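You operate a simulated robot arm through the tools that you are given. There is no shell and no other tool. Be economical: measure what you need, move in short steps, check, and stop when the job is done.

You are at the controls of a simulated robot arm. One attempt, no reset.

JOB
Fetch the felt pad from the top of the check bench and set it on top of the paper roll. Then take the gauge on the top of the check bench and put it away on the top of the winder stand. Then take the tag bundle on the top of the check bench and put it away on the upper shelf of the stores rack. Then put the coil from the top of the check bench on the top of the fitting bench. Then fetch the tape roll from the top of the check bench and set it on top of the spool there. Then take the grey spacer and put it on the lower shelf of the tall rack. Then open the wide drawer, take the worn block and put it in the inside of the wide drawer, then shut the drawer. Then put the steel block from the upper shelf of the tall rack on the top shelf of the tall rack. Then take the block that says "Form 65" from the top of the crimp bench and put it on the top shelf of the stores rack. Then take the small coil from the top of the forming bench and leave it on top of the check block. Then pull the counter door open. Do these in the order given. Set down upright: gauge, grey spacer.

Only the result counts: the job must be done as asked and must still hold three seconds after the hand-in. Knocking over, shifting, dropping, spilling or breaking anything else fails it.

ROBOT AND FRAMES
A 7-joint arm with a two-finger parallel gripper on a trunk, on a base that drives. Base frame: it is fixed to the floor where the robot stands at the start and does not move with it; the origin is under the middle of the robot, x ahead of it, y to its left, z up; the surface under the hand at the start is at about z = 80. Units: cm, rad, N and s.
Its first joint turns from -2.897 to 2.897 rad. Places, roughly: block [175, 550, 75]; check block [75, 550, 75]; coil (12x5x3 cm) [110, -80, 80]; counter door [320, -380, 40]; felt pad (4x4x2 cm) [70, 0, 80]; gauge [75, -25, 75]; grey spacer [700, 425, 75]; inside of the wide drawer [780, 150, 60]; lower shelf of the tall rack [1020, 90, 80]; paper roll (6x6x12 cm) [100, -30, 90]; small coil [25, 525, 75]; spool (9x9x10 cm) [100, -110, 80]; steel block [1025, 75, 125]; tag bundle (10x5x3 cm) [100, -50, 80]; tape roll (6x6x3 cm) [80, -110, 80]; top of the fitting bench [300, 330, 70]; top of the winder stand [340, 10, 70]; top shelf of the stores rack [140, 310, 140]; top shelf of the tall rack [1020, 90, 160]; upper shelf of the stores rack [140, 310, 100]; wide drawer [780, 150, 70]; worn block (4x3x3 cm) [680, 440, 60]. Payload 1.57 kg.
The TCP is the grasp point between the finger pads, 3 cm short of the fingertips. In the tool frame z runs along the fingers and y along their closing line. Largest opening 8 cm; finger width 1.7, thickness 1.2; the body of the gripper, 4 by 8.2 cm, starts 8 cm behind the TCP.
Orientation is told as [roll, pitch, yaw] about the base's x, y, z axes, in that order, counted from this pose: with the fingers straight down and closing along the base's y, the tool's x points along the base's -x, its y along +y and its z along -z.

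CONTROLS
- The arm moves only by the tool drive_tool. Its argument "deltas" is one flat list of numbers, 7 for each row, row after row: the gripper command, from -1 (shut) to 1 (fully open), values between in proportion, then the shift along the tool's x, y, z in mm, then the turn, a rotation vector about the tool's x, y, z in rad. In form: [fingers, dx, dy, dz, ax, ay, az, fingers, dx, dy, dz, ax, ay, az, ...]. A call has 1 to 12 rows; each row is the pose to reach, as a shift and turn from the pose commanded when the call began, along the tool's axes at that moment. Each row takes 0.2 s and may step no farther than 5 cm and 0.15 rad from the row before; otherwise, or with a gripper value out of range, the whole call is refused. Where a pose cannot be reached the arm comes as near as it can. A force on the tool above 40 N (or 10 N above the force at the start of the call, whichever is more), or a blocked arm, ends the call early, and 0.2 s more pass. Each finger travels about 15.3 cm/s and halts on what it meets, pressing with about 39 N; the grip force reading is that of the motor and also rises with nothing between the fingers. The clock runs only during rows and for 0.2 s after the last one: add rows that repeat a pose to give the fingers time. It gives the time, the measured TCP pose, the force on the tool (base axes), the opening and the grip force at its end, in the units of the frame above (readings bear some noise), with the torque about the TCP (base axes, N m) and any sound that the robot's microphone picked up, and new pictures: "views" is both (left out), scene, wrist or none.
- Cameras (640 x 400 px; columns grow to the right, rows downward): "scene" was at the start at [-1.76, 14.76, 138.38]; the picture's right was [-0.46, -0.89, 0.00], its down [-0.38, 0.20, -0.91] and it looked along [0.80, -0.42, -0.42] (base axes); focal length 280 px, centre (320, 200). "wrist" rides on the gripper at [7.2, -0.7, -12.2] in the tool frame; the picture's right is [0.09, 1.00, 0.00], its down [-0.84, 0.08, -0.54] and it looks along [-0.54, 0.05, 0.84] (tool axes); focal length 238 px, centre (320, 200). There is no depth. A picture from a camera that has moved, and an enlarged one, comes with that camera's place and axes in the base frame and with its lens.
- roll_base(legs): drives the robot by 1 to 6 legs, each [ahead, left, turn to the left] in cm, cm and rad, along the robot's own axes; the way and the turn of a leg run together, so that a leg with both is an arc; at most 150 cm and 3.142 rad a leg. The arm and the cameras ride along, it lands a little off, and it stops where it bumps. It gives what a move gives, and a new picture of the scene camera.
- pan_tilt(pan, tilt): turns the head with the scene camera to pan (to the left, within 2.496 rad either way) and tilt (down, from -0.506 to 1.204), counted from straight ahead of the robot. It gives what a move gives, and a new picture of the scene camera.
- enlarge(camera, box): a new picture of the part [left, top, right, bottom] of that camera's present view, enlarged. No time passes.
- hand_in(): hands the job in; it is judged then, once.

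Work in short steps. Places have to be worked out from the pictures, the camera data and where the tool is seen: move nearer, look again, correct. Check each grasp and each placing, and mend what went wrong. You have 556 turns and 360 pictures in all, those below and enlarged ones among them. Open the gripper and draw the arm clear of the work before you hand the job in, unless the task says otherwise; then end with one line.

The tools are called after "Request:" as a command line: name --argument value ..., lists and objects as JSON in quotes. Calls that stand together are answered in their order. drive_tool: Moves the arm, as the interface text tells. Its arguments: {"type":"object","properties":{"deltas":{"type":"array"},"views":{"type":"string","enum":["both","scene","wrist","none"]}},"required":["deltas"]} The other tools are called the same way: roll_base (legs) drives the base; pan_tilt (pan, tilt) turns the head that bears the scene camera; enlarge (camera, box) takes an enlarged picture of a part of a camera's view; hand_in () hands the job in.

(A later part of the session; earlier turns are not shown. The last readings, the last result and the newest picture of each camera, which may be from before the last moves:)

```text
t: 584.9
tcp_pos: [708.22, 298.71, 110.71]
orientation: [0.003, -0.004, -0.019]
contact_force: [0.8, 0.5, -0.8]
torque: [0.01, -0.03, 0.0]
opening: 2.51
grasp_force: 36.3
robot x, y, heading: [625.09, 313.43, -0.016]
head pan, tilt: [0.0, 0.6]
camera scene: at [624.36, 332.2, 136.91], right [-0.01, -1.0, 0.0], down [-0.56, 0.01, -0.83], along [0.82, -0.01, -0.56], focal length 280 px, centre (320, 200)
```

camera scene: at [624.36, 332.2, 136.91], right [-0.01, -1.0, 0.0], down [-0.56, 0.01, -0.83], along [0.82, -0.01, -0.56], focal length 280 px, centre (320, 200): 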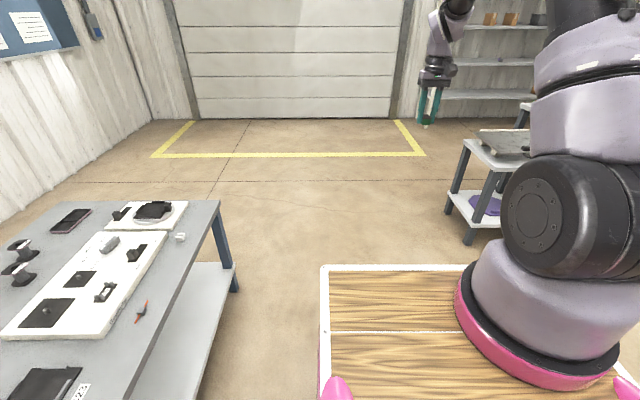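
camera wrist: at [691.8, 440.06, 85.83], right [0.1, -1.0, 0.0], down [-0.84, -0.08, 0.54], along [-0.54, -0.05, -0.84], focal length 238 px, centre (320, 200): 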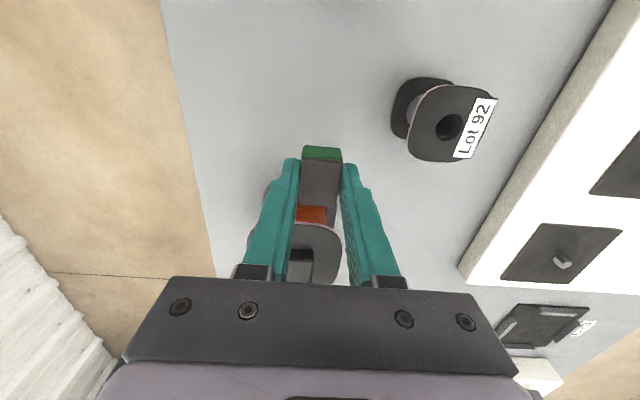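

Request:
roll_base --legs '[[0, 0, 0.016], [0, -75, 0], [0, -73, 0]]'

Request:
drive_tool --deltas '[-1, -30, 0, 0, 0, 0, 0, -1, -60, 0, 0, 0, 0, 0, -1, -90, 0, 0, 0, 0, 0]'

```text
t: 592.9
tcp_pos: [709.02, 152.03, 110.63]
orientation: [0.001, -0.003, 0.0]
contact_force: [-0.2, 0.7, -1.6]
torque: [0.0, -0.02, -0.01]
opening: 2.48
grasp_force: 37.0
robot x, y, heading: [625.94, 164.79, 0.005]
head pan, tilt: [0.0, 0.6]
camera scene: at [624.41, 183.76, 136.91], right [0.01, -1.0, 0.0], down [-0.56, 0.0, -0.83], along [0.82, 0.0, -0.56], focal length 280 px, centre (320, 200)
```

scene: 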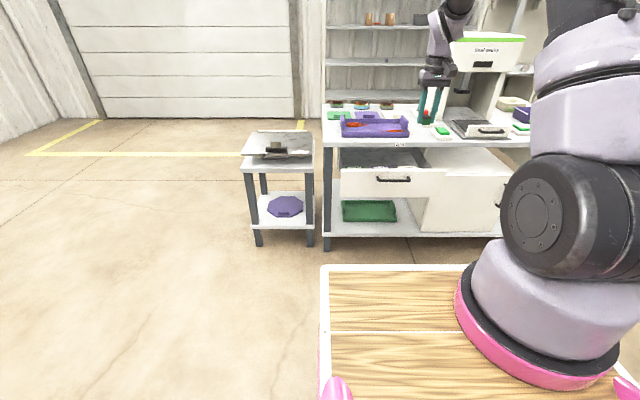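

```text
t: 593.7
tcp_pos: [717.78, 152.13, 110.65]
orientation: [0.003, -0.004, 0.001]
contact_force: [-0.7, 0.2, 0.2]
torque: [0.0, -0.01, 0.0]
opening: 2.48
grasp_force: 37.0
robot x, y, heading: [625.13, 164.97, 0.006]
head pan, tilt: [0.0, 0.6]
camera scene: at [624.37, 183.76, 136.91], right [0.01, -1.0, 0.0], down [-0.56, 0.0, -0.83], along [0.83, 0.0, -0.56], focal length 280 px, centre (320, 200)
camera wrist: at [710.47, 151.39, 122.97], right [-0.09, 1.0, 0.0], down [0.83, 0.08, 0.55], along [0.54, 0.05, -0.84], focal length 238 px, centre (320, 200)
```

scene: 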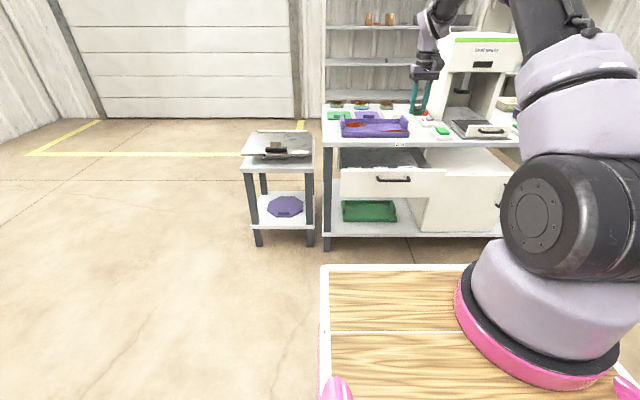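
wrist: 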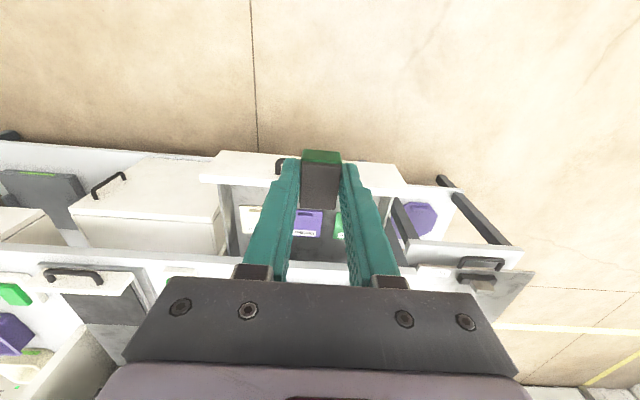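

Request:
roll_base --legs '[[26, 0, 0]]'

Request:
drive_tool --deltas '[-1, 0, 0, 0, 0, 0, 0]' --views "wrist"

```text
t: 595.5
tcp_pos: [743.21, 152.53, 110.62]
orientation: [0.003, -0.005, 0.004]
contact_force: [0.3, 0.6, -1.2]
torque: [0.0, 0.01, 0.01]
opening: 2.51
grasp_force: 36.8
robot x, y, heading: [650.66, 164.91, 0.011]
head pan, tilt: [0.0, 0.6]
camera scene: at [649.79, 183.93, 136.91], right [0.01, -1.0, 0.0], down [-0.57, 0.0, -0.82], along [0.82, 0.01, -0.57], focal length 280 px, centre (320, 200)
```

scene: 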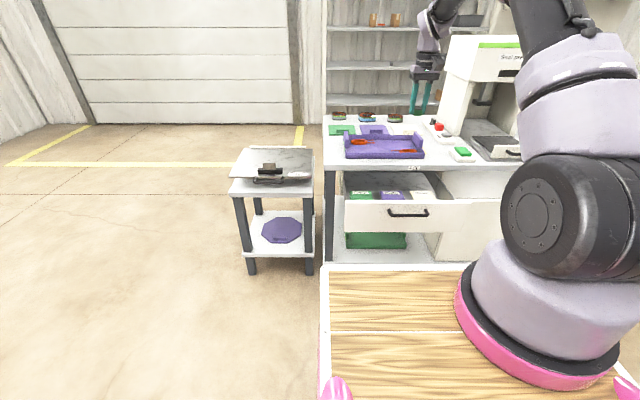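

```text
t: 596.0
tcp_pos: [743.29, 152.41, 110.63]
orientation: [0.002, -0.002, 0.001]
contact_force: [0.3, 0.6, -0.3]
torque: [-0.04, 0.0, 0.01]
opening: 2.5
grasp_force: 36.9
robot x, y, heading: [651.04, 165.14, 0.007]
head pan, tilt: [0.0, 0.6]
camera wrist: at [735.9, 151.7, 122.91], right [-0.09, 1.0, 0.0], down [0.84, 0.08, 0.54], along [0.54, 0.05, -0.84], focal length 238 px, centre (320, 200)
```

wrist: 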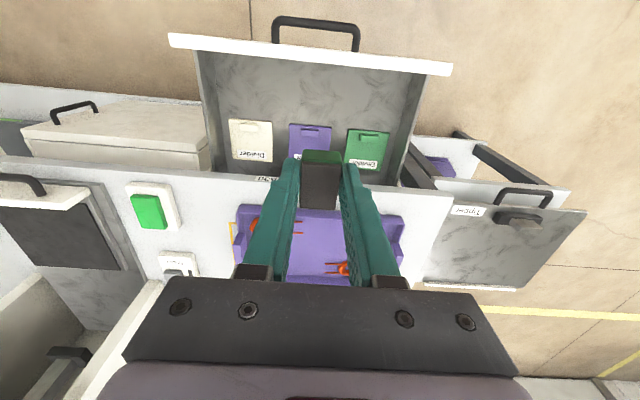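

Inside the drawer there is a free strip between the front panel and the dividers at x≈744.5. I lower the block there.

Request:
drive_tool --deltas '[-1, -10, 0, 30, 0, 0, 0, -1, -18, 0, 70, 0, 0, 0, -1, -18, 0, 115, 0, 0, 0, -1, -18, 0, 160, 0, 0, 0, -1, -18, 0, 205, 0, 0, 0, -1, -18, 0, 250, 0, 0, 0, -1, -18, 0, 290, 0, 0, 0]' --views "wrist"

```text
t: 597.5
tcp_pos: [745.2, 152.45, 81.55]
orientation: [0.002, -0.004, 0.002]
contact_force: [-0.2, 0.2, -0.3]
torque: [0.02, -0.06, 0.04]
opening: 2.51
grasp_force: 36.8
robot x, y, heading: [650.76, 164.93, 0.004]
head pan, tilt: [0.0, 0.6]
camera wrist: at [737.84, 151.66, 93.71], right [-0.09, 1.0, 0.0], down [0.83, 0.08, 0.55], along [0.54, 0.05, -0.84], focal length 238 px, centre (320, 200)
```

wrist: 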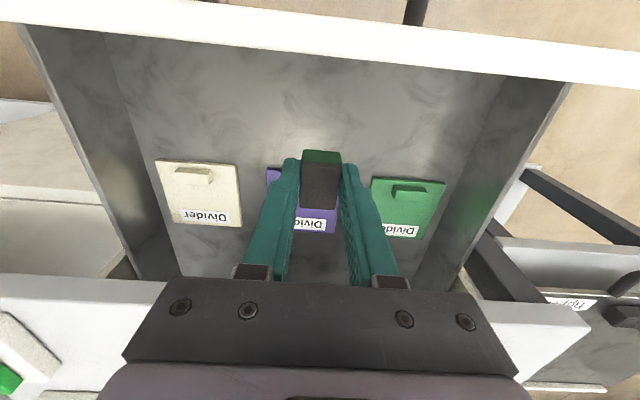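

Request:
drive_tool --deltas '[-1, -5, 0, 40, 0, 0, 0, -1, -5, 0, 80, 0, 0, 0, -1, -5, 0, 105, 0, 0, 0, -1, -5, 0, 110, 0, 0, 0, -1, -5, 0, 114, 0, 0, 0, -1, -5, 0, 118, 0, 0, 0, -1, -5, 0, 122, 0, 0, 0]' --views "wrist"

```text
t: 599.1
tcp_pos: [745.63, 152.59, 69.59]
orientation: [0.002, -0.002, 0.002]
contact_force: [0.1, -0.4, -0.3]
torque: [0.02, 0.0, -0.01]
opening: 2.49
grasp_force: 36.7
robot x, y, heading: [650.39, 165.31, 0.009]
head pan, tilt: [0.0, 0.6]
camera wrist: at [738.37, 151.87, 81.75], right [-0.09, 1.0, 0.0], down [0.84, 0.08, 0.54], along [0.54, 0.05, -0.84], focal length 238 px, centre (320, 200)
```

wrist: 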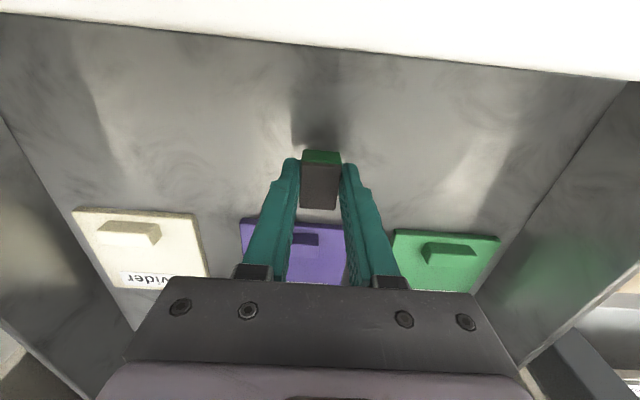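

Request:
drive_tool --deltas '[-1, 0, 0, 4, 0, 0, 0, -1, 0, 0, 8, 0, 0, 0, -1, 0, 0, 12, 0, 0, 0, -1, 0, 0, 16, 0, 0, 0, -1, 0, 0, 20, 0, 0, 0]' --views "wrist"

```text
t: 600.4
tcp_pos: [745.62, 152.54, 67.48]
orientation: [0.003, -0.004, 0.001]
contact_force: [-0.7, 0.7, -0.2]
torque: [0.0, -0.02, -0.02]
opening: 2.51
grasp_force: 36.3
robot x, y, heading: [651.02, 165.06, 0.005]
head pan, tilt: [0.0, 0.6]
camera wrist: at [738.3, 151.79, 79.77], right [-0.09, 1.0, 0.0], down [0.83, 0.08, 0.54], along [0.54, 0.05, -0.84], focal length 238 px, centre (320, 200)
```

wrist: 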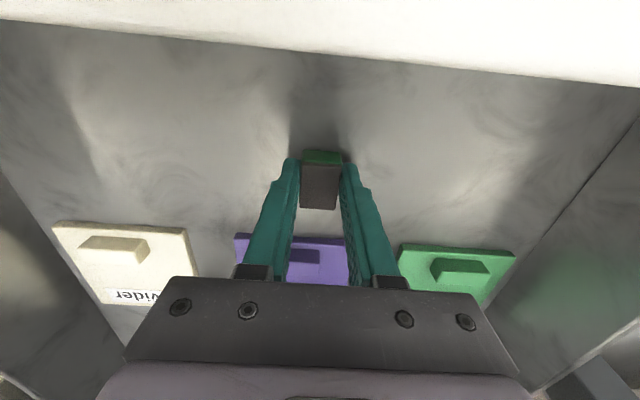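

Request:
drive_tool --deltas '[-1, 0, 0, 3, 0, 0, 0, -1, 0, 0, 6, 0, 0, 0, -1, 0, 0, 9, 0, 0, 0, -1, 0, 0, 12, 0, 0, 0, -1, 0, 0, 15, 0, 0, 0]' --views "wrist"

```text
t: 601.4
tcp_pos: [745.99, 152.66, 66.93]
orientation: [0.001, -0.012, 0.004]
contact_force: [-0.1, 1.6, 10.8]
torque: [-0.07, 0.09, 0.06]
opening: 2.51
grasp_force: 36.4
robot x, y, heading: [651.13, 164.71, 0.009]
head pan, tilt: [0.0, 0.6]
stopped in row 5: the force on the tool passed its limit at 44 N (the readings are from after the stop); the commanded pose is now the measured one
camera wrist: at [738.6, 151.79, 79.05], right [-0.09, 1.0, 0.0], down [0.83, 0.08, 0.55], along [0.55, 0.05, -0.83], focal length 238 px, centre (320, 200)
```

wrist: 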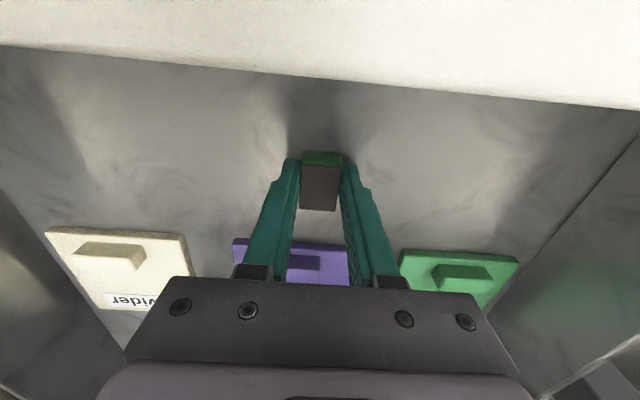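

Contact reached. I ease up, open and lift.

Request:
drive_tool --deltas '[-1, 0, 0, -1, 0, 0, 0, -0.2, 0, 0, -1, 0, 0, 0, 0.2, 0, 0, -1, 0, 0, 0, 0.2, 0, 0, -2, 0, 0, 0, 0.2, 0, 0, -25, 0, 0, 0, 0.2, 0, 0, -60, 0, 0, 0, 0.2, 0, 0, -100, 0, 0, 0, 0.2, 0, 0, -140, 0, 0, 0]' --views "wrist"

```text
t: 603.2
tcp_pos: [745.6, 152.45, 80.62]
orientation: [0.002, -0.009, 0.001]
contact_force: [0.2, 0.4, -0.7]
torque: [-0.02, 0.01, -0.01]
opening: 4.8
grasp_force: 0.0
robot x, y, heading: [651.17, 165.0, 0.007]
head pan, tilt: [0.0, 0.6]
camera wrist: at [738.24, 151.8, 92.79], right [-0.09, 1.0, 0.0], down [0.83, 0.08, 0.55], along [0.55, 0.05, -0.84], focal length 238 px, centre (320, 200)
```

wrist: 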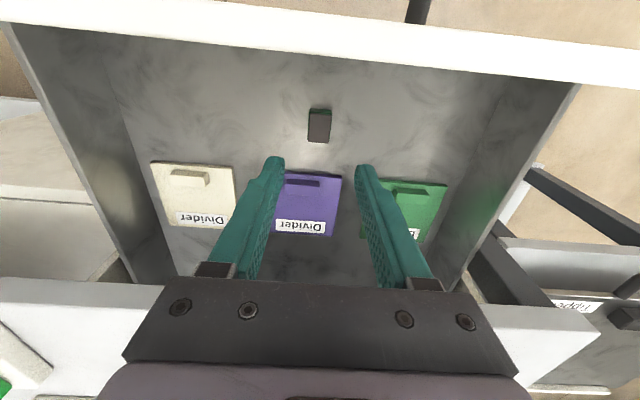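

Worn block is inside. Now I shut the drawer: raise, back off, and place closed fingertips in front of the handle bar.

Request:
drive_tool --deltas '[-0.3, 0, 0, -45, 0, 0, 0, -1, 0, 0, -90, 0, 0, 0, -1, 0, 0, -130, 0, 0, 0]' --views "none"

Request:
roll_base --legs '[[-20, 0, 0]]'

```text
t: 604.0
tcp_pos: [745.3, 152.15, 93.75]
orientation: [0.001, -0.01, 0.004]
contact_force: [0.7, -1.1, -0.5]
torque: [-0.01, 0.02, -0.01]
opening: 0.0
grasp_force: 21.8
robot x, y, heading: [651.1, 164.82, 0.008]
head pan, tilt: [0.0, 0.6]
```

```text
t: 605.5
tcp_pos: [725.87, 152.26, 93.85]
orientation: [0.001, -0.01, 0.007]
contact_force: [-0.6, 0.0, 0.1]
torque: [0.04, 0.01, -0.04]
opening: 0.0
grasp_force: 21.7
robot x, y, heading: [631.28, 164.61, 0.01]
head pan, tilt: [0.0, 0.6]
camera scene: at [630.13, 183.74, 136.91], right [0.01, -1.0, 0.0], down [-0.56, -0.01, -0.83], along [0.82, 0.01, -0.56], focal length 280 px, centre (320, 200)
```

scene: 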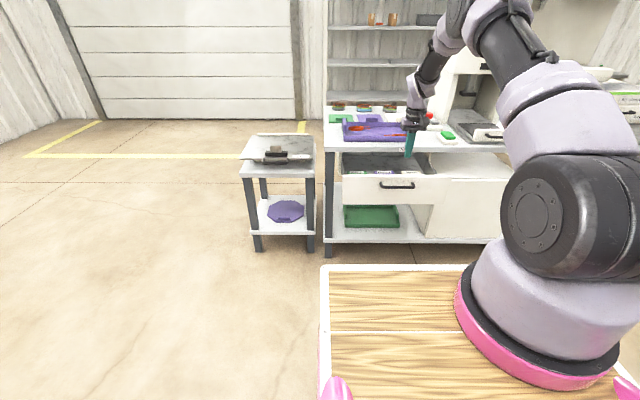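

Request:
drive_tool --deltas '[-1, 10, 0, 40, 0, 0, 0, -1, 20, 0, 80, 0, 0, 0, -1, 20, 0, 120, 0, 0, 0, -1, 20, 0, 160, 0, 0, 0, -1, 20, 0, 196, 0, 0, 0]'

```text
t: 606.8
tcp_pos: [724.3, 152.23, 74.29]
orientation: [0.001, -0.013, 0.006]
contact_force: [0.7, 0.0, 0.6]
torque: [0.0, 0.02, 0.03]
opening: 0.0
grasp_force: 22.0
robot x, y, heading: [631.5, 164.51, 0.014]
head pan, tilt: [0.0, 0.6]
camera scene: at [630.1, 183.74, 136.91], right [0.01, -1.0, 0.0], down [-0.56, -0.01, -0.83], along [0.83, 0.01, -0.56], focal length 280 px, centre (320, 200)
camera wrist: at [716.86, 151.47, 86.39], right [-0.1, 1.0, 0.0], down [0.83, 0.08, 0.55], along [0.55, 0.05, -0.83], focal length 238 px, centre (320, 200)
```

scene: 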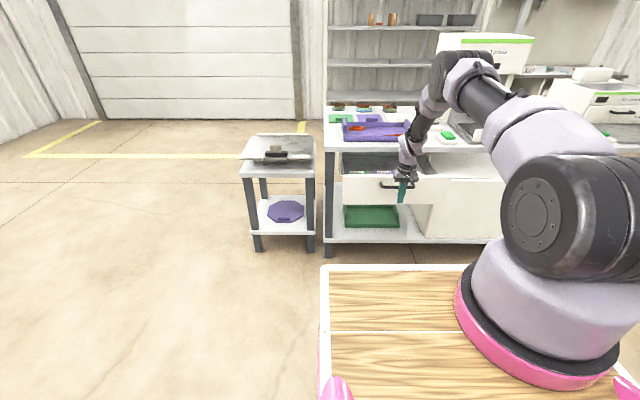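
wrist: 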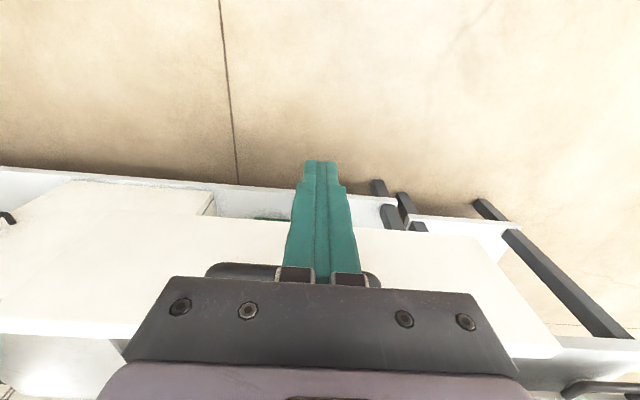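

Fingers are centred before the handle. I push the drawer in by driving forward.

Request:
roll_base --legs '[[14, 0, 0], [13, 0, 0]]'

```text
t: 608.9
tcp_pos: [750.81, 153.08, 74.04]
orientation: [0.001, -0.012, 0.012]
contact_force: [0.7, -0.1, 0.5]
torque: [0.01, -0.02, -0.02]
opening: 0.0
grasp_force: 21.5
robot x, y, heading: [657.71, 165.22, 0.018]
head pan, tilt: [0.0, 0.6]
camera scene: at [656.51, 184.09, 136.91], right [0.02, -1.0, 0.0], down [-0.56, -0.01, -0.82], along [0.82, 0.01, -0.57], focal length 280 px, centre (320, 200)
```

scene: 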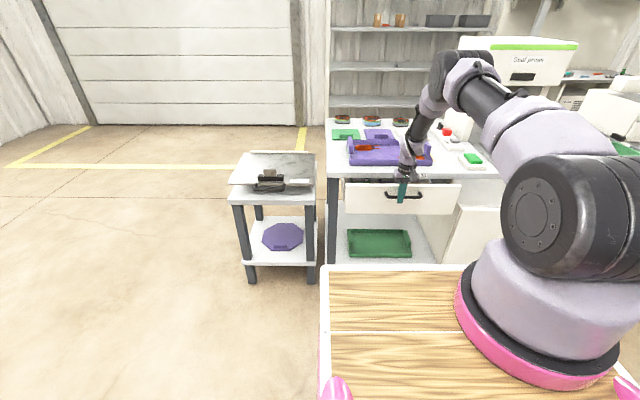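

Request:
roll_base --legs '[[5, 0, 0]]'

```text
t: 609.9
tcp_pos: [755.9, 153.23, 74.21]
orientation: [0.001, -0.009, 0.012]
contact_force: [-0.5, -0.9, 0.2]
torque: [0.05, -0.02, 0.03]
opening: 0.0
grasp_force: 22.0
robot x, y, heading: [662.88, 165.13, 0.018]
head pan, tilt: [0.0, 0.6]
camera scene: at [661.59, 184.18, 136.91], right [0.02, -1.0, 0.0], down [-0.56, -0.01, -0.82], along [0.82, 0.01, -0.57], focal length 280 px, centre (320, 200)
```

scene: 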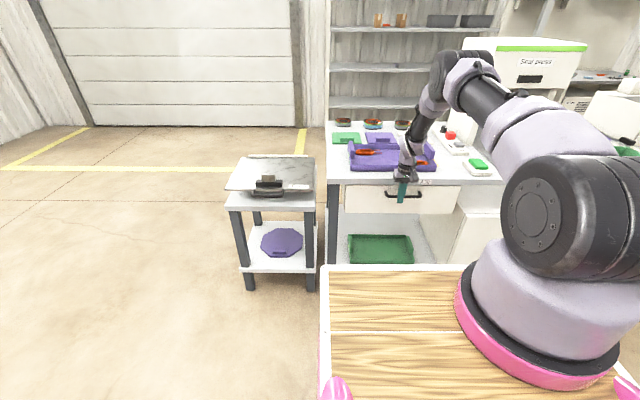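

I push a few millimetres more with the arm to feel the end stop.

Request:
drive_tool --deltas '[-1, -3, 0, 0, 0, 0, 0, -1, -6, 0, 0, 0, 0, 0, -1, -9, 0, 0, 0, 0, 0, -1, -12, 0, 0, 0, 0, 0, -1, -15, 0, 0, 0, 0, 0]' --views "scene"

```text
t: 610.9
tcp_pos: [756.41, 153.19, 73.84]
orientation: [0.002, 0.003, 0.009]
contact_force: [-7.2, 0.2, 2.2]
torque: [0.0, 0.06, 0.0]
opening: 0.01
grasp_force: 21.3
robot x, y, heading: [662.84, 164.99, 0.015]
head pan, tilt: [0.0, 0.6]
stopped in row 5: the force on the tool passed its limit at 45 N (the readings are from after the stop); the commanded pose is now the measured one
camera scene: at [661.5, 184.18, 136.91], right [0.02, -1.0, 0.0], down [-0.56, -0.01, -0.83], along [0.83, 0.01, -0.56], focal length 280 px, centre (320, 200)
```

scene: 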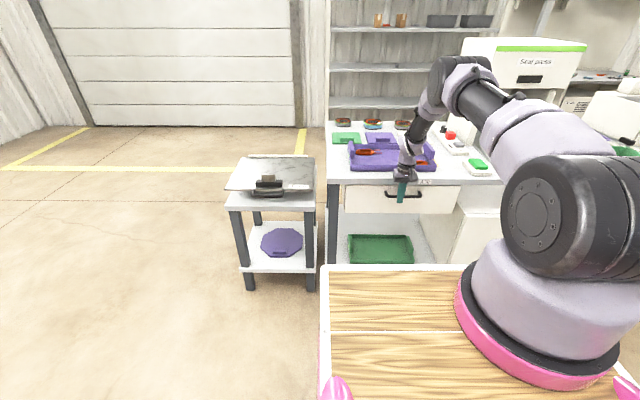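

Drawer is shut against its stop. I retreat and raise the arm.

Request:
drive_tool --deltas '[-1, 25, 0, 0, 0, 0, 0, -1, 60, 0, -10, 0, 0, 0, -1, 90, 0, -45, 0, 0, 0, -1, 110, 0, -90, 0, 0, 0, -1, 130, 0, -135, 0, 0, 0, -1, 150, 0, -180, 0, 0, 0, -1, 180, 0, -220, 0, 0, 0, -1, 210, 0, -260, 0, 0, 0, -1, 240, 0, -300, 0, 0, 0, -1, 260, 0, -345, 0, 0, 0, -1, 270, 0, -390, 0, 0, 0, -1, 280, 0, -420, 0, 0, 0]' --views "scene"

Request:
enlarge --camera "scene" --box '[310, 110, 520, 270]'

```text
t: 613.5
tcp_pos: [728.63, 152.67, 116.11]
orientation: [0.005, 0.001, 0.009]
contact_force: [-0.2, 1.1, -0.4]
torque: [0.01, 0.04, 0.03]
opening: 0.0
grasp_force: 21.3
robot x, y, heading: [662.9, 164.99, 0.018]
head pan, tilt: [0.0, 0.6]
camera scene: at [661.59, 184.17, 136.91], right [0.02, -1.0, 0.0], down [-0.57, -0.01, -0.82], along [0.82, 0.01, -0.57], focal length 280 px, centre (320, 200)
```

scene: 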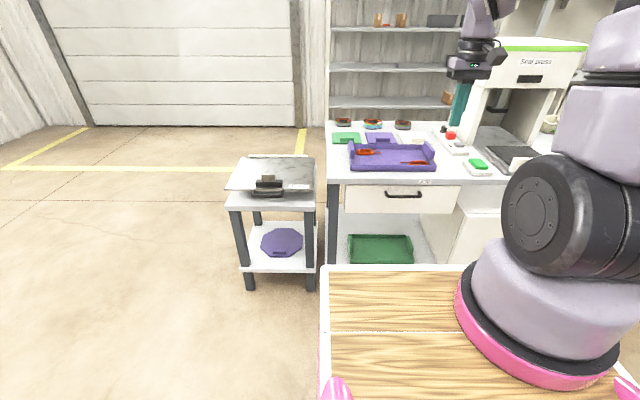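

```text
2.50 times, centred on (415, 190) of scene
camera zoom: at [661.59, 184.17, 136.91], right [0.02, -1.0, 0.0], down [-0.57, -0.01, -0.82], along [0.82, 0.01, -0.57], focal length 701 px, centre (82, 225)
```

zoom: 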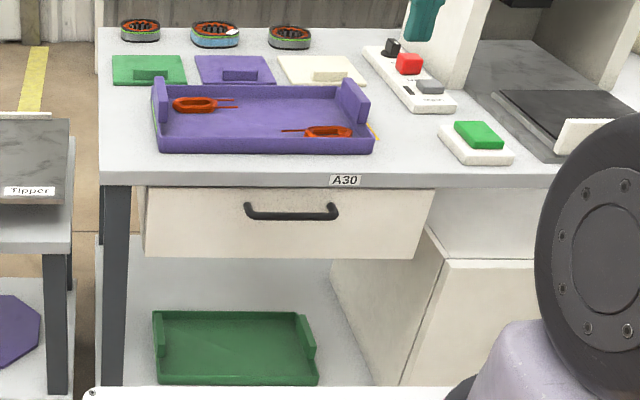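

Drawer closed. I now drive around to the tall rack for the steel block.

Request:
roll_base --legs '[[-8, 0, -0.018], [0, 75, 0], [0, 75, 0], [122, 0, 0], [122, 0, 0]]'

Request:
pan_tilt --pan -0.6 --tilt 0.2

```text
t: 633.2
tcp_pos: [955.53, 316.79, 116.05]
orientation: [0.004, 0.001, 0.048]
contact_force: [0.2, 0.4, 0.3]
torque: [-0.02, -0.03, -0.03]
opening: 0.01
grasp_force: 21.5
robot x, y, heading: [889.42, 326.54, 0.057]
head pan, tilt: [0.0, 0.6]
camera scene: at [887.28, 345.65, 136.91], right [0.05, -1.0, 0.0], down [-0.56, -0.03, -0.83], along [0.82, 0.05, -0.56], focal length 280 px, centre (320, 200)
```

scene: 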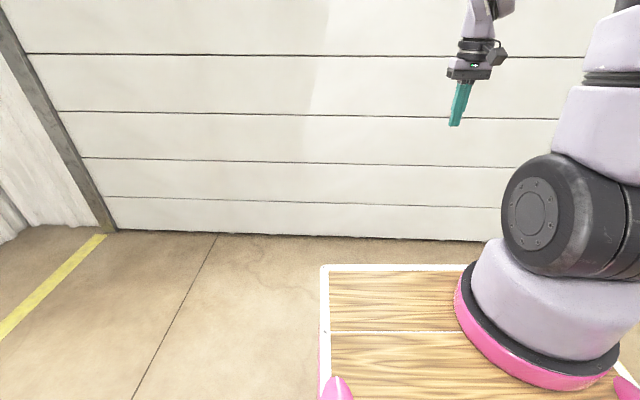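

```text
t: 634.2
tcp_pos: [955.5, 316.87, 116.19]
orientation: [0.005, 0.003, 0.048]
contact_force: [-0.3, 0.6, 0.8]
torque: [0.01, 0.01, -0.03]
opening: 0.0
grasp_force: 21.6
robot x, y, heading: [889.5, 326.87, 0.058]
head pan, tilt: [-0.6, 0.201]
camera scene: at [886.42, 340.34, 140.58], right [-0.52, -0.86, 0.0], down [-0.17, 0.1, -0.98], along [0.84, -0.51, -0.2], focal length 280 px, centre (320, 200)
```

scene: 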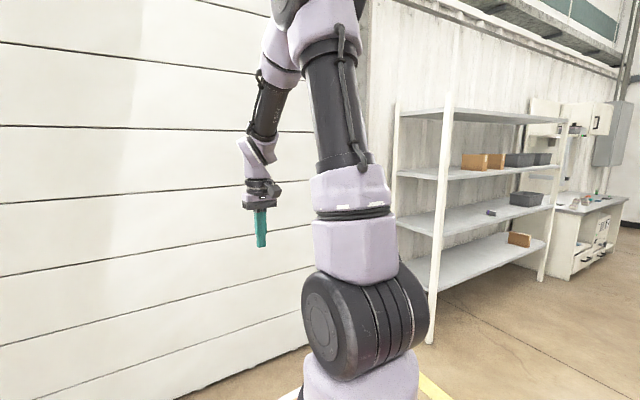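

Request:
roll_base --legs '[[0, 0, -0.057], [0, -115, 0], [0, -110, 0]]'

Request:
pan_tilt --pan -0.3 --tilt 0.2

```text
t: 645.7
tcp_pos: [954.43, 87.59, 116.16]
orientation: [0.005, 0.002, -0.023]
contact_force: [0.7, 0.4, -0.2]
torque: [0.0, -0.01, -0.01]
opening: 0.01
grasp_force: 21.2
robot x, y, heading: [889.4, 102.09, -0.014]
head pan, tilt: [-0.6, 0.201]
camera scene: at [887.1, 115.86, 140.59], right [-0.58, -0.82, 0.0], down [-0.16, 0.12, -0.98], along [0.8, -0.56, -0.2], focal length 280 px, centre (320, 200)
```

scene: 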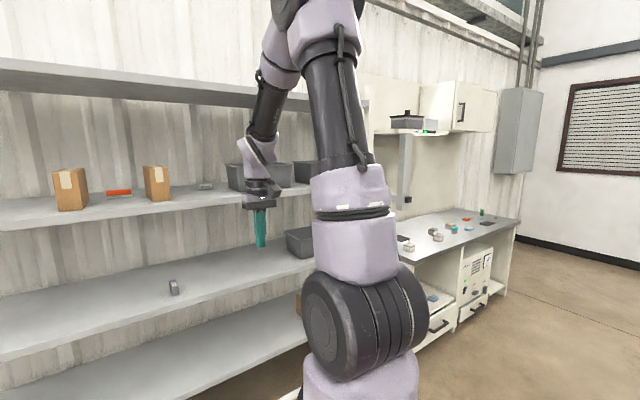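

```text
t: 646.5
tcp_pos: [954.34, 87.62, 116.05]
orientation: [0.003, 0.002, -0.024]
contact_force: [0.3, -0.4, 0.3]
torque: [-0.02, 0.03, 0.02]
opening: 0.0
grasp_force: 21.8
robot x, y, heading: [889.09, 101.67, -0.015]
head pan, tilt: [-0.3, 0.201]
camera scene: at [888.35, 118.34, 140.59], right [-0.31, -0.95, 0.0], down [-0.19, 0.06, -0.98], along [0.93, -0.3, -0.2], focal length 280 px, centre (320, 200)
```

scene: 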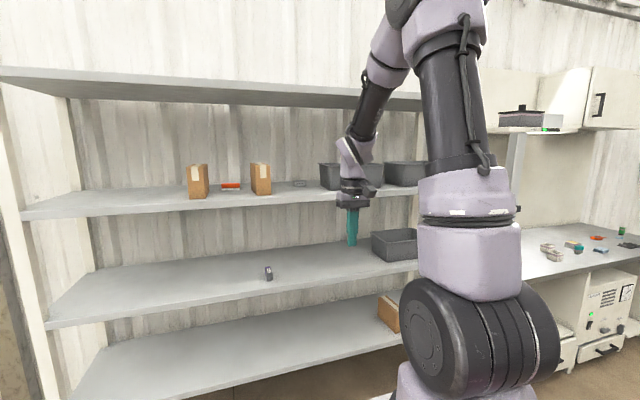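

Request:
enlarge --camera "scene" --box '[170, 150, 350, 220]'

```text
3.56 times, centred on (260, 185) of scene
camera zoom: at [888.35, 118.34, 140.59], right [-0.31, -0.95, 0.0], down [-0.19, 0.06, -0.98], along [0.93, -0.3, -0.2], focal length 997 px, centre (533, 253)
```

zoom: 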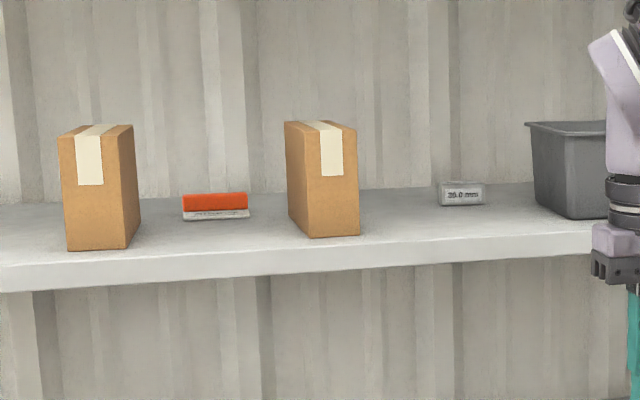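

The steel block ("36.0 mm") sits ~33 cm deep on the upper shelf at ≈[1027, 84]. I tilt the hand forward and look in.

Request:
drive_tool --deltas '[0, 0, 0, -30, 0, -0.14, 0, 0.5, 0, 0, -60, 0, -0.28, 0, 1, 0, 0, -90, 0, -0.42, 0, 1, -10, 0, -120, 0, -0.56, 0, 1, -20, 0, -130, 0, -0.7, 0]' --views "none"

Request:
roll_base --legs '[[12, 0, 0.015]]'

Request:
drive_tool --deltas '[1, 0, 0, 0, 0, 0, 0]' --views "wrist"

```text
t: 647.7
tcp_pos: [956.59, 87.69, 129.28]
orientation: [0.003, -0.702, -0.025]
contact_force: [0.3, -0.3, -0.6]
torque: [0.04, -0.01, -0.02]
opening: 8.0
grasp_force: 0.0
robot x, y, heading: [889.07, 101.62, -0.014]
head pan, tilt: [-0.3, 0.201]
```

```text
t: 648.9
tcp_pos: [969.07, 88.69, 129.14]
orientation: [0.004, -0.701, -0.008]
contact_force: [-0.6, 0.1, -0.5]
torque: [0.01, -0.02, -0.01]
opening: 7.98
grasp_force: 0.1
robot x, y, heading: [901.67, 102.02, -0.001]
head pan, tilt: [-0.3, 0.201]
camera scene: at [900.34, 118.26, 140.59], right [-0.29, -0.96, 0.0], down [-0.19, 0.06, -0.98], along [0.94, -0.29, -0.2], focal length 280 px, centre (320, 200)
```

scene: 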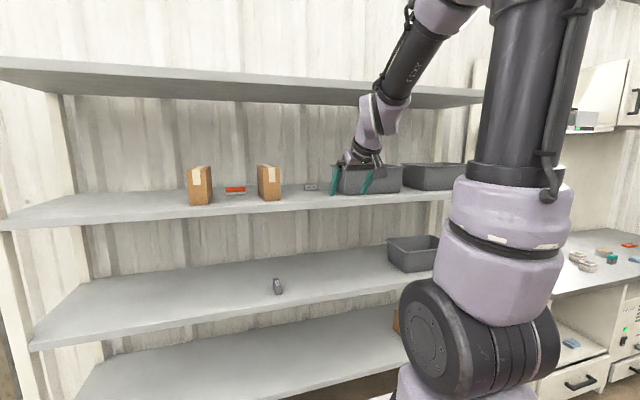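

```text
t: 649.3
tcp_pos: [969.13, 88.7, 129.17]
orientation: [0.004, -0.701, -0.008]
contact_force: [-0.1, -0.6, -0.8]
torque: [0.03, 0.0, 0.01]
opening: 7.98
grasp_force: 0.1
robot x, y, heading: [901.59, 101.88, 0.003]
head pan, tilt: [-0.3, 0.201]
camera wrist: at [955.59, 88.0, 133.86], right [-0.06, 1.0, -0.06], down [0.29, 0.07, 0.95], along [0.95, 0.04, -0.3], focal length 238 px, centre (320, 200)
```

wrist: 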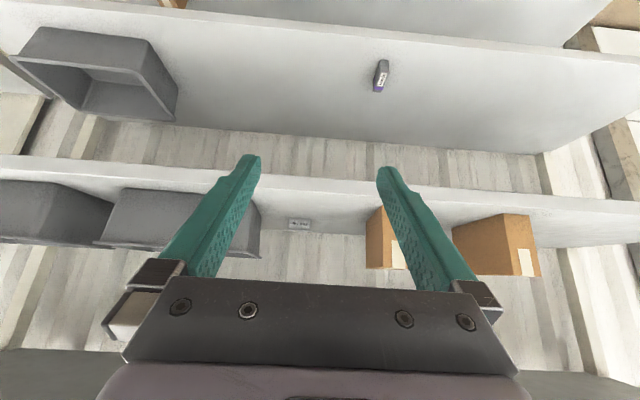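

I tilt further (1.0 rad) for headroom, and look again closer in.

Request:
drive_tool --deltas '[1, 10, 0, 10, 0, -0.14, 0, 1, 20, 0, 25, 0, -0.28, 0, 1, 25, 0, 32, 0, -0.3, 0]' --views "none"

Request:
roll_base --legs '[[24, 0, 0]]'

Request:
drive_tool --deltas '[1, 0, 0, 0, 0, 0, 0]' --views "wrist"

```text
t: 650.1
tcp_pos: [969.19, 88.71, 124.93]
orientation: [0.007, -1.0, -0.012]
contact_force: [0.6, -0.9, -0.1]
torque: [0.0, 0.03, 0.0]
opening: 7.99
grasp_force: 0.1
robot x, y, heading: [901.49, 101.67, 0.004]
head pan, tilt: [-0.3, 0.201]
```

```text
t: 651.9
tcp_pos: [993.59, 88.71, 125.0]
orientation: [0.005, -0.999, -0.013]
contact_force: [-0.1, 0.1, 0.9]
torque: [-0.01, 0.01, -0.01]
opening: 7.99
grasp_force: 0.1
robot x, y, heading: [926.08, 102.23, 0.001]
head pan, tilt: [-0.3, 0.201]
camera scene: at [924.85, 118.28, 140.59], right [-0.3, -0.96, 0.0], down [-0.19, 0.06, -0.98], along [0.94, -0.29, -0.2], focal length 280 px, centre (320, 200)
```

scene: 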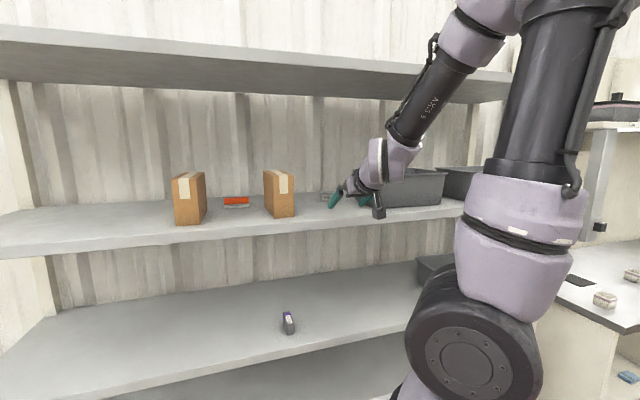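

```text
t: 652.3
tcp_pos: [993.5, 88.75, 124.97]
orientation: [0.005, -0.999, -0.013]
contact_force: [-0.2, 0.6, 0.7]
torque: [0.03, -0.02, 0.0]
opening: 8.0
grasp_force: 0.0
robot x, y, heading: [925.71, 101.93, 0.002]
head pan, tilt: [-0.3, 0.201]
camera wrist: at [979.36, 88.19, 125.58], right [-0.04, 1.0, -0.07], down [0.0, 0.07, 1.0], along [1.0, 0.04, 0.0], focal length 238 px, centre (320, 200)
```

wrist: 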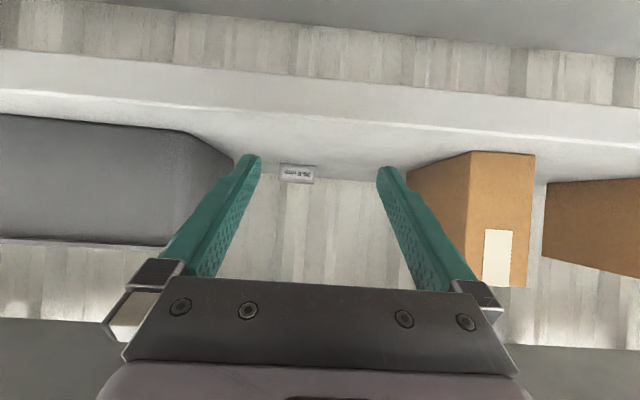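

The block is ~27–30 cm deep, between a bin and a box with room for the fingers. I advance partway, aligning in y.

Request:
drive_tool --deltas '[1, -20, -11, 35, 0, 0, 0, 1, -40, -22, 70, 0, 0, 0, 1, -60, -32, 105, 0, 0, 0, 1, -80, -32, 140, 0, 0, 0, 1, -92, -32, 155, 0, 0, 0]'

```text
t: 653.5
tcp_pos: [1011.58, 85.39, 124.51]
orientation: [0.007, -0.997, -0.015]
contact_force: [-0.6, -0.1, 0.4]
torque: [0.02, 0.05, 0.02]
opening: 7.98
grasp_force: 0.2
robot x, y, heading: [926.16, 101.8, 0.002]
head pan, tilt: [-0.3, 0.201]
camera scene: at [924.81, 118.29, 140.59], right [-0.3, -0.96, 0.0], down [-0.19, 0.06, -0.98], along [0.94, -0.29, -0.2], focal length 280 px, centre (320, 200)
camera wrist: at [997.36, 84.78, 125.12], right [-0.04, 1.0, -0.07], down [0.0, 0.07, 1.0], along [1.0, 0.04, 0.0], focal length 238 px, centre (320, 200)
```

scene: 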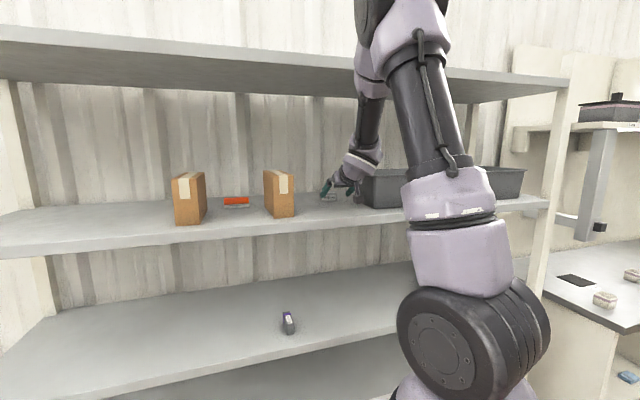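
wrist: 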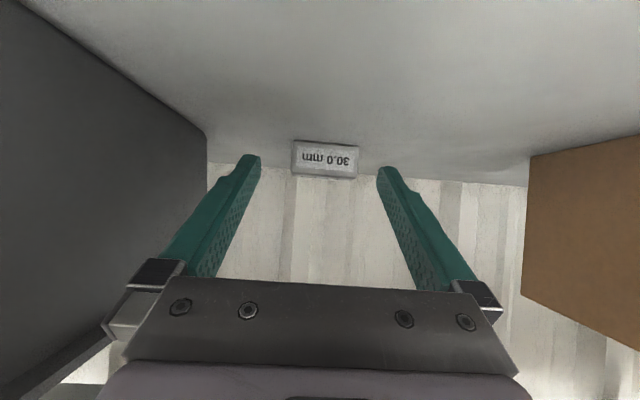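

Now calibrated: block front face x≈1017.8, y≈86.0, shelf z≈120.1, block 5.5 wide and 3 tall. I move in to straddle it.

Request:
drive_tool --deltas '[1, -6, 6, 20, 0, 0, 0, 1, -12, 6, 40, 0, 0, 0, 1, -18, 6, 62, 0, 0, 0]' --views "wrist"

```text
t: 654.3
tcp_pos: [1018.02, 85.92, 122.5]
orientation: [0.007, -1.0, -0.012]
contact_force: [-0.1, 0.0, 0.2]
torque: [-0.06, 0.06, -0.01]
opening: 8.0
grasp_force: 0.0
robot x, y, heading: [925.72, 102.02, 0.001]
head pan, tilt: [-0.3, 0.201]
camera wrist: at [1003.63, 85.43, 123.1], right [-0.04, 1.0, -0.07], down [0.0, 0.07, 1.0], along [1.0, 0.04, 0.0], focal length 238 px, centre (320, 200)
```

wrist: 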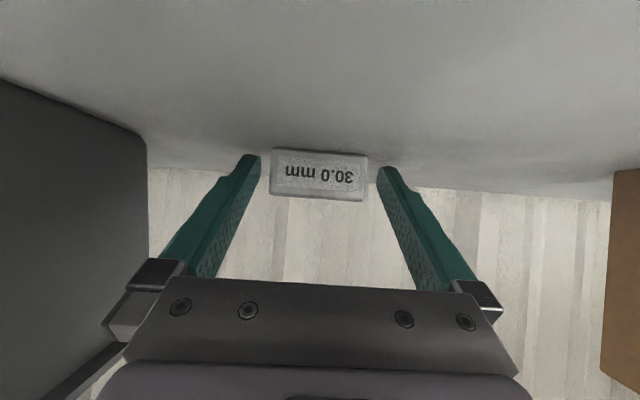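

Request:
drive_tool --deltas '[0.5, 0, 0, 0, 0, 0, 0, 0, 0, 0, 0, 0, 0, 0, -1, 0, 0, 0, 0, 0, 0, -1, 0, 0, 0, 0, 0, 0, -1, 2.5, 0, -1.6, 0, 0, 0, -1, -8.4, 0, -5.4, 0, 0, 0, -1, -17, 0, -11, 0, 0, 0]' --views "wrist"

```text
t: 655.9
tcp_pos: [1017.95, 85.84, 124.54]
orientation: [0.006, -0.997, -0.013]
contact_force: [-0.2, -0.3, -4.2]
torque: [0.01, 0.06, -0.03]
opening: 5.98
grasp_force: 39.0
robot x, y, heading: [925.89, 102.21, 0.003]
head pan, tilt: [-0.3, 0.201]
camera wrist: at [1003.65, 85.31, 125.08], right [-0.04, 1.0, -0.07], down [0.0, 0.07, 1.0], along [1.0, 0.04, 0.0], focal length 238 px, centre (320, 200)
```

wrist: 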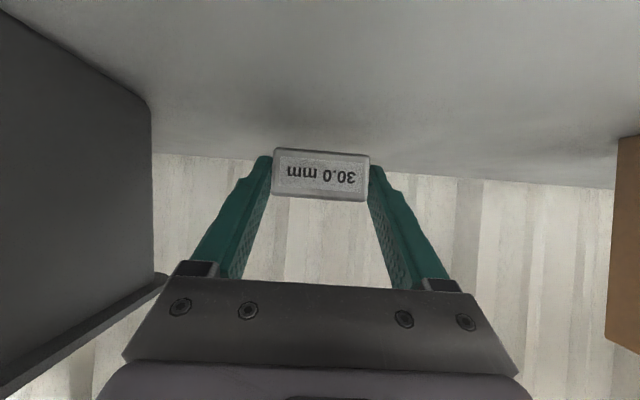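

Steel block gripped and lifted 2 cm. I back the base straight out of the shelf.

Request:
roll_base --legs '[[-22, 0, 0], [-20, 0, 0]]'

```text
t: 658.9
tcp_pos: [975.18, 85.38, 124.42]
orientation: [0.003, -1.0, -0.02]
contact_force: [0.7, -1.1, -3.8]
torque: [0.0, 0.05, 0.01]
opening: 5.98
grasp_force: 38.7
robot x, y, heading: [883.4, 102.33, -0.01]
head pan, tilt: [-0.3, 0.201]
camera scene: at [882.39, 118.44, 140.59], right [-0.3, -0.95, 0.0], down [-0.19, 0.06, -0.98], along [0.93, -0.3, -0.2], focal length 280 px, centre (320, 200)
```

scene: 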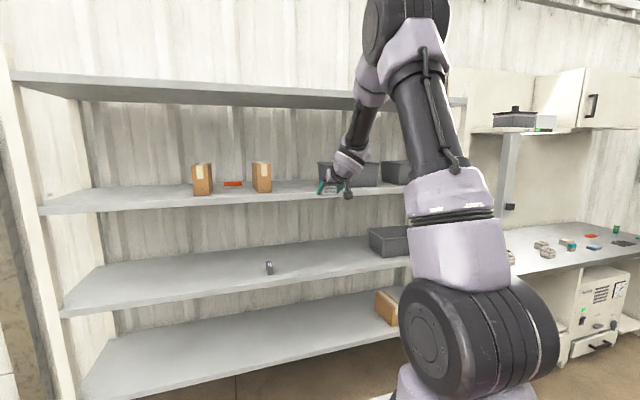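

Out of the shelf. I raise the block above the top shelf level (z≈159), pulling in a bit.

Request:
drive_tool --deltas '[-1, -31, 0, -33, 0, 0, 0, -1, -61, 0, -65, 0, 0, 0, -1, -92, 0, -98, 0, 0, 0, -1, -122, 0, -131, 0, 0, 0, -1, -153, 0, -164, 0, 0, 0, -1, -184, 0, -196, 0, 0, 0, -1, -214, 0, -229, 0, 0, 0, -1, -245, 0, -262, 0, 0, 0, -1, -275, 0, -294, 0, 0, 0, -1, -306, 0, -327, 0, 0, 0]'

```text
t: 661.0
tcp_pos: [964.31, 85.3, 167.92]
orientation: [0.008, -0.999, -0.02]
contact_force: [0.0, 0.2, -4.0]
torque: [0.03, 0.04, -0.02]
opening: 5.95
grasp_force: 38.7
robot x, y, heading: [883.2, 102.17, -0.006]
head pan, tilt: [-0.3, 0.201]
camera scene: at [882.41, 118.44, 140.59], right [-0.3, -0.95, 0.0], down [-0.19, 0.06, -0.98], along [0.93, -0.3, -0.2], focal length 280 px, centre (320, 200)
camera wrist: at [949.97, 84.78, 168.67], right [-0.04, 1.0, -0.07], down [0.0, 0.07, 1.0], along [1.0, 0.04, 0.0], focal length 238 px, centre (320, 200)
```

scene: 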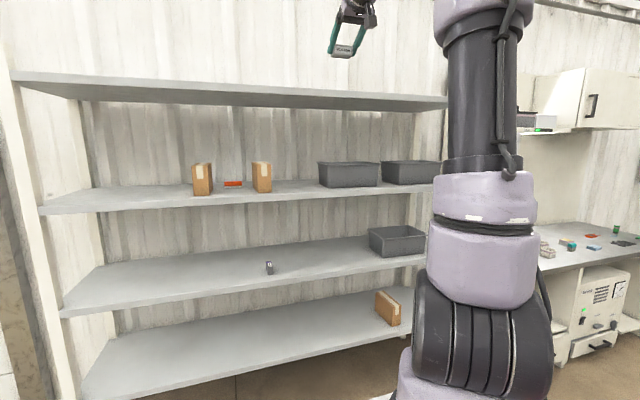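
wrist: 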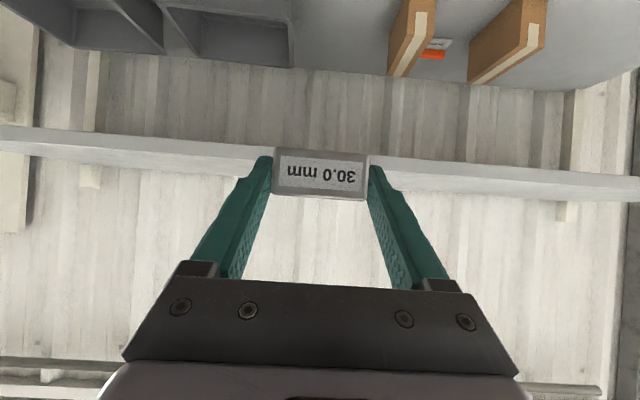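

The top shelf lies at z≈158–162, below the block. I drive forward to bring the block over it.

Request:
roll_base --legs '[[20, 0, 0.006], [22, 0, 0]]'

Request:
drive_tool --deltas '[-1, 0, 0, 0, 0, 0, 0]' --views "wrist"

```text
t: 663.9
tcp_pos: [1005.57, 85.25, 168.07]
orientation: [0.005, -0.997, -0.021]
contact_force: [0.2, -0.4, -3.9]
torque: [0.02, 0.1, 0.02]
opening: 5.97
grasp_force: 39.0
robot x, y, heading: [924.74, 102.32, -0.004]
head pan, tilt: [-0.3, 0.201]
camera scene: at [923.82, 118.31, 140.59], right [-0.3, -0.95, 0.0], down [-0.19, 0.06, -0.98], along [0.93, -0.3, -0.2], focal length 280 px, centre (320, 200)
```

scene: 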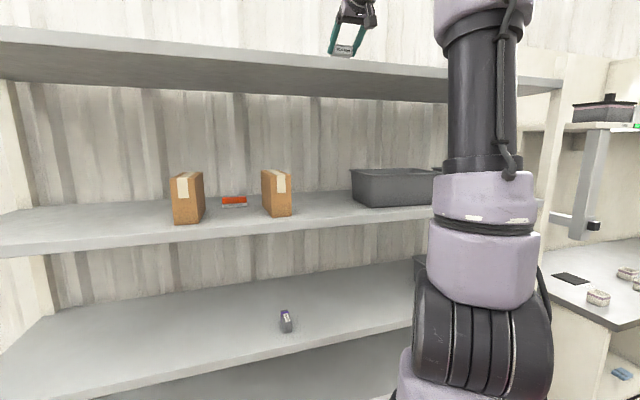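

```text
t: 664.3
tcp_pos: [1005.56, 85.14, 167.96]
orientation: [0.008, -0.999, -0.019]
contact_force: [0.2, 0.5, -4.4]
torque: [0.0, 0.07, 0.01]
opening: 5.94
grasp_force: 39.2
robot x, y, heading: [925.25, 101.69, -0.006]
head pan, tilt: [-0.3, 0.201]
camera wrist: at [991.4, 84.65, 168.62], right [-0.04, 1.0, -0.07], down [0.0, 0.07, 1.0], along [1.0, 0.04, 0.0], focal length 238 px, centre (320, 200)
```

wrist: 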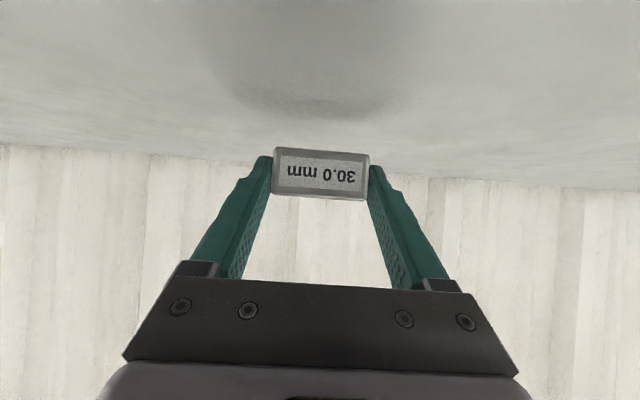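

Request:
drive_tool --deltas '[-1, 17, 0, 11, 0, 0, 0, -1, 34, 0, 22, 0, 0, 0, -1, 38, 0, 24, 0, 0, 0, -1, 41, 0, 26.5, 0, 0, 0, -1, 44, 0, 28, 0, 0, 0, -1, 47, 0, 30, 0, 0, 0, -1, 50, 0, 32, 0, 0, 0]' --views "wrist"

```text
t: 665.2
tcp_pos: [1005.66, 85.35, 164.41]
orientation: [-0.006, -1.015, -0.012]
contact_force: [1.9, -0.2, 5.7]
torque: [0.19, -0.05, -0.03]
opening: 5.95
grasp_force: 39.3
robot x, y, heading: [924.78, 101.98, -0.007]
head pan, tilt: [-0.3, 0.201]
stopped in row 4: the force on the tool passed its limit at 47 N (the readings are from after the stop); the commanded pose is now the measured one
camera wrist: at [991.46, 84.79, 164.65], right [-0.03, 1.0, -0.08], down [-0.02, 0.08, 1.0], along [1.0, 0.04, 0.02], focal length 238 px, centre (320, 200)
```

wrist: 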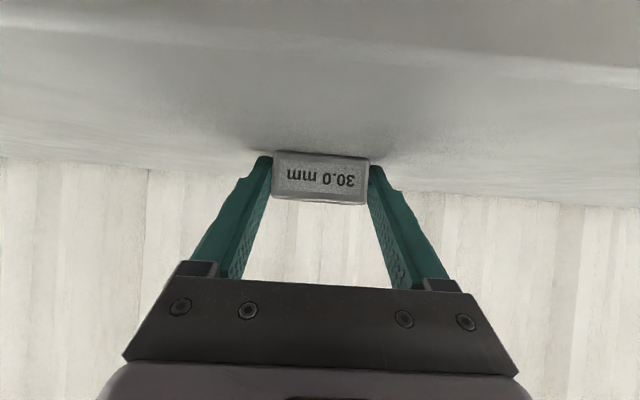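

Contact consistent with the shelf at z≈162. I release and withdraw.

Request:
drive_tool --deltas '[-1, -1, 0, -1, 0, 0, 0, 0.3, -1, 0, -1, 0, 0, 0, 0.8, -1, 0, -1, 0, 0, 0, 1, -1, 0, -1, 0, 0, 0]' --views "wrist"

```text
t: 666.2
tcp_pos: [1005.74, 85.31, 164.3]
orientation: [-0.004, -1.016, -0.012]
contact_force: [0.7, 0.2, 0.5]
torque: [-0.01, 0.0, -0.01]
opening: 7.99
grasp_force: 0.2
robot x, y, heading: [924.68, 102.05, -0.008]
head pan, tilt: [-0.3, 0.201]
camera wrist: at [991.42, 84.79, 164.73], right [-0.03, 1.0, -0.08], down [-0.02, 0.08, 1.0], along [1.0, 0.04, 0.01], focal length 238 px, centre (320, 200)
```

wrist: 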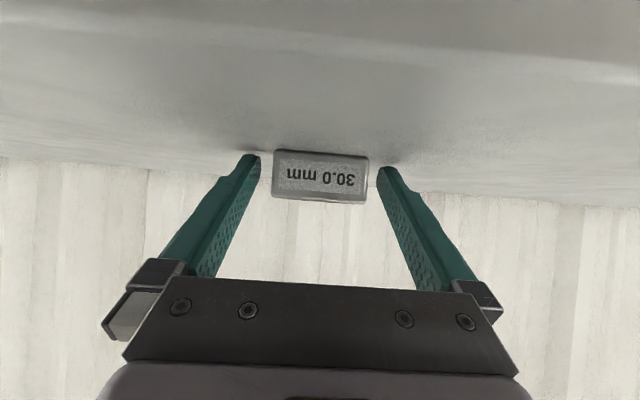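

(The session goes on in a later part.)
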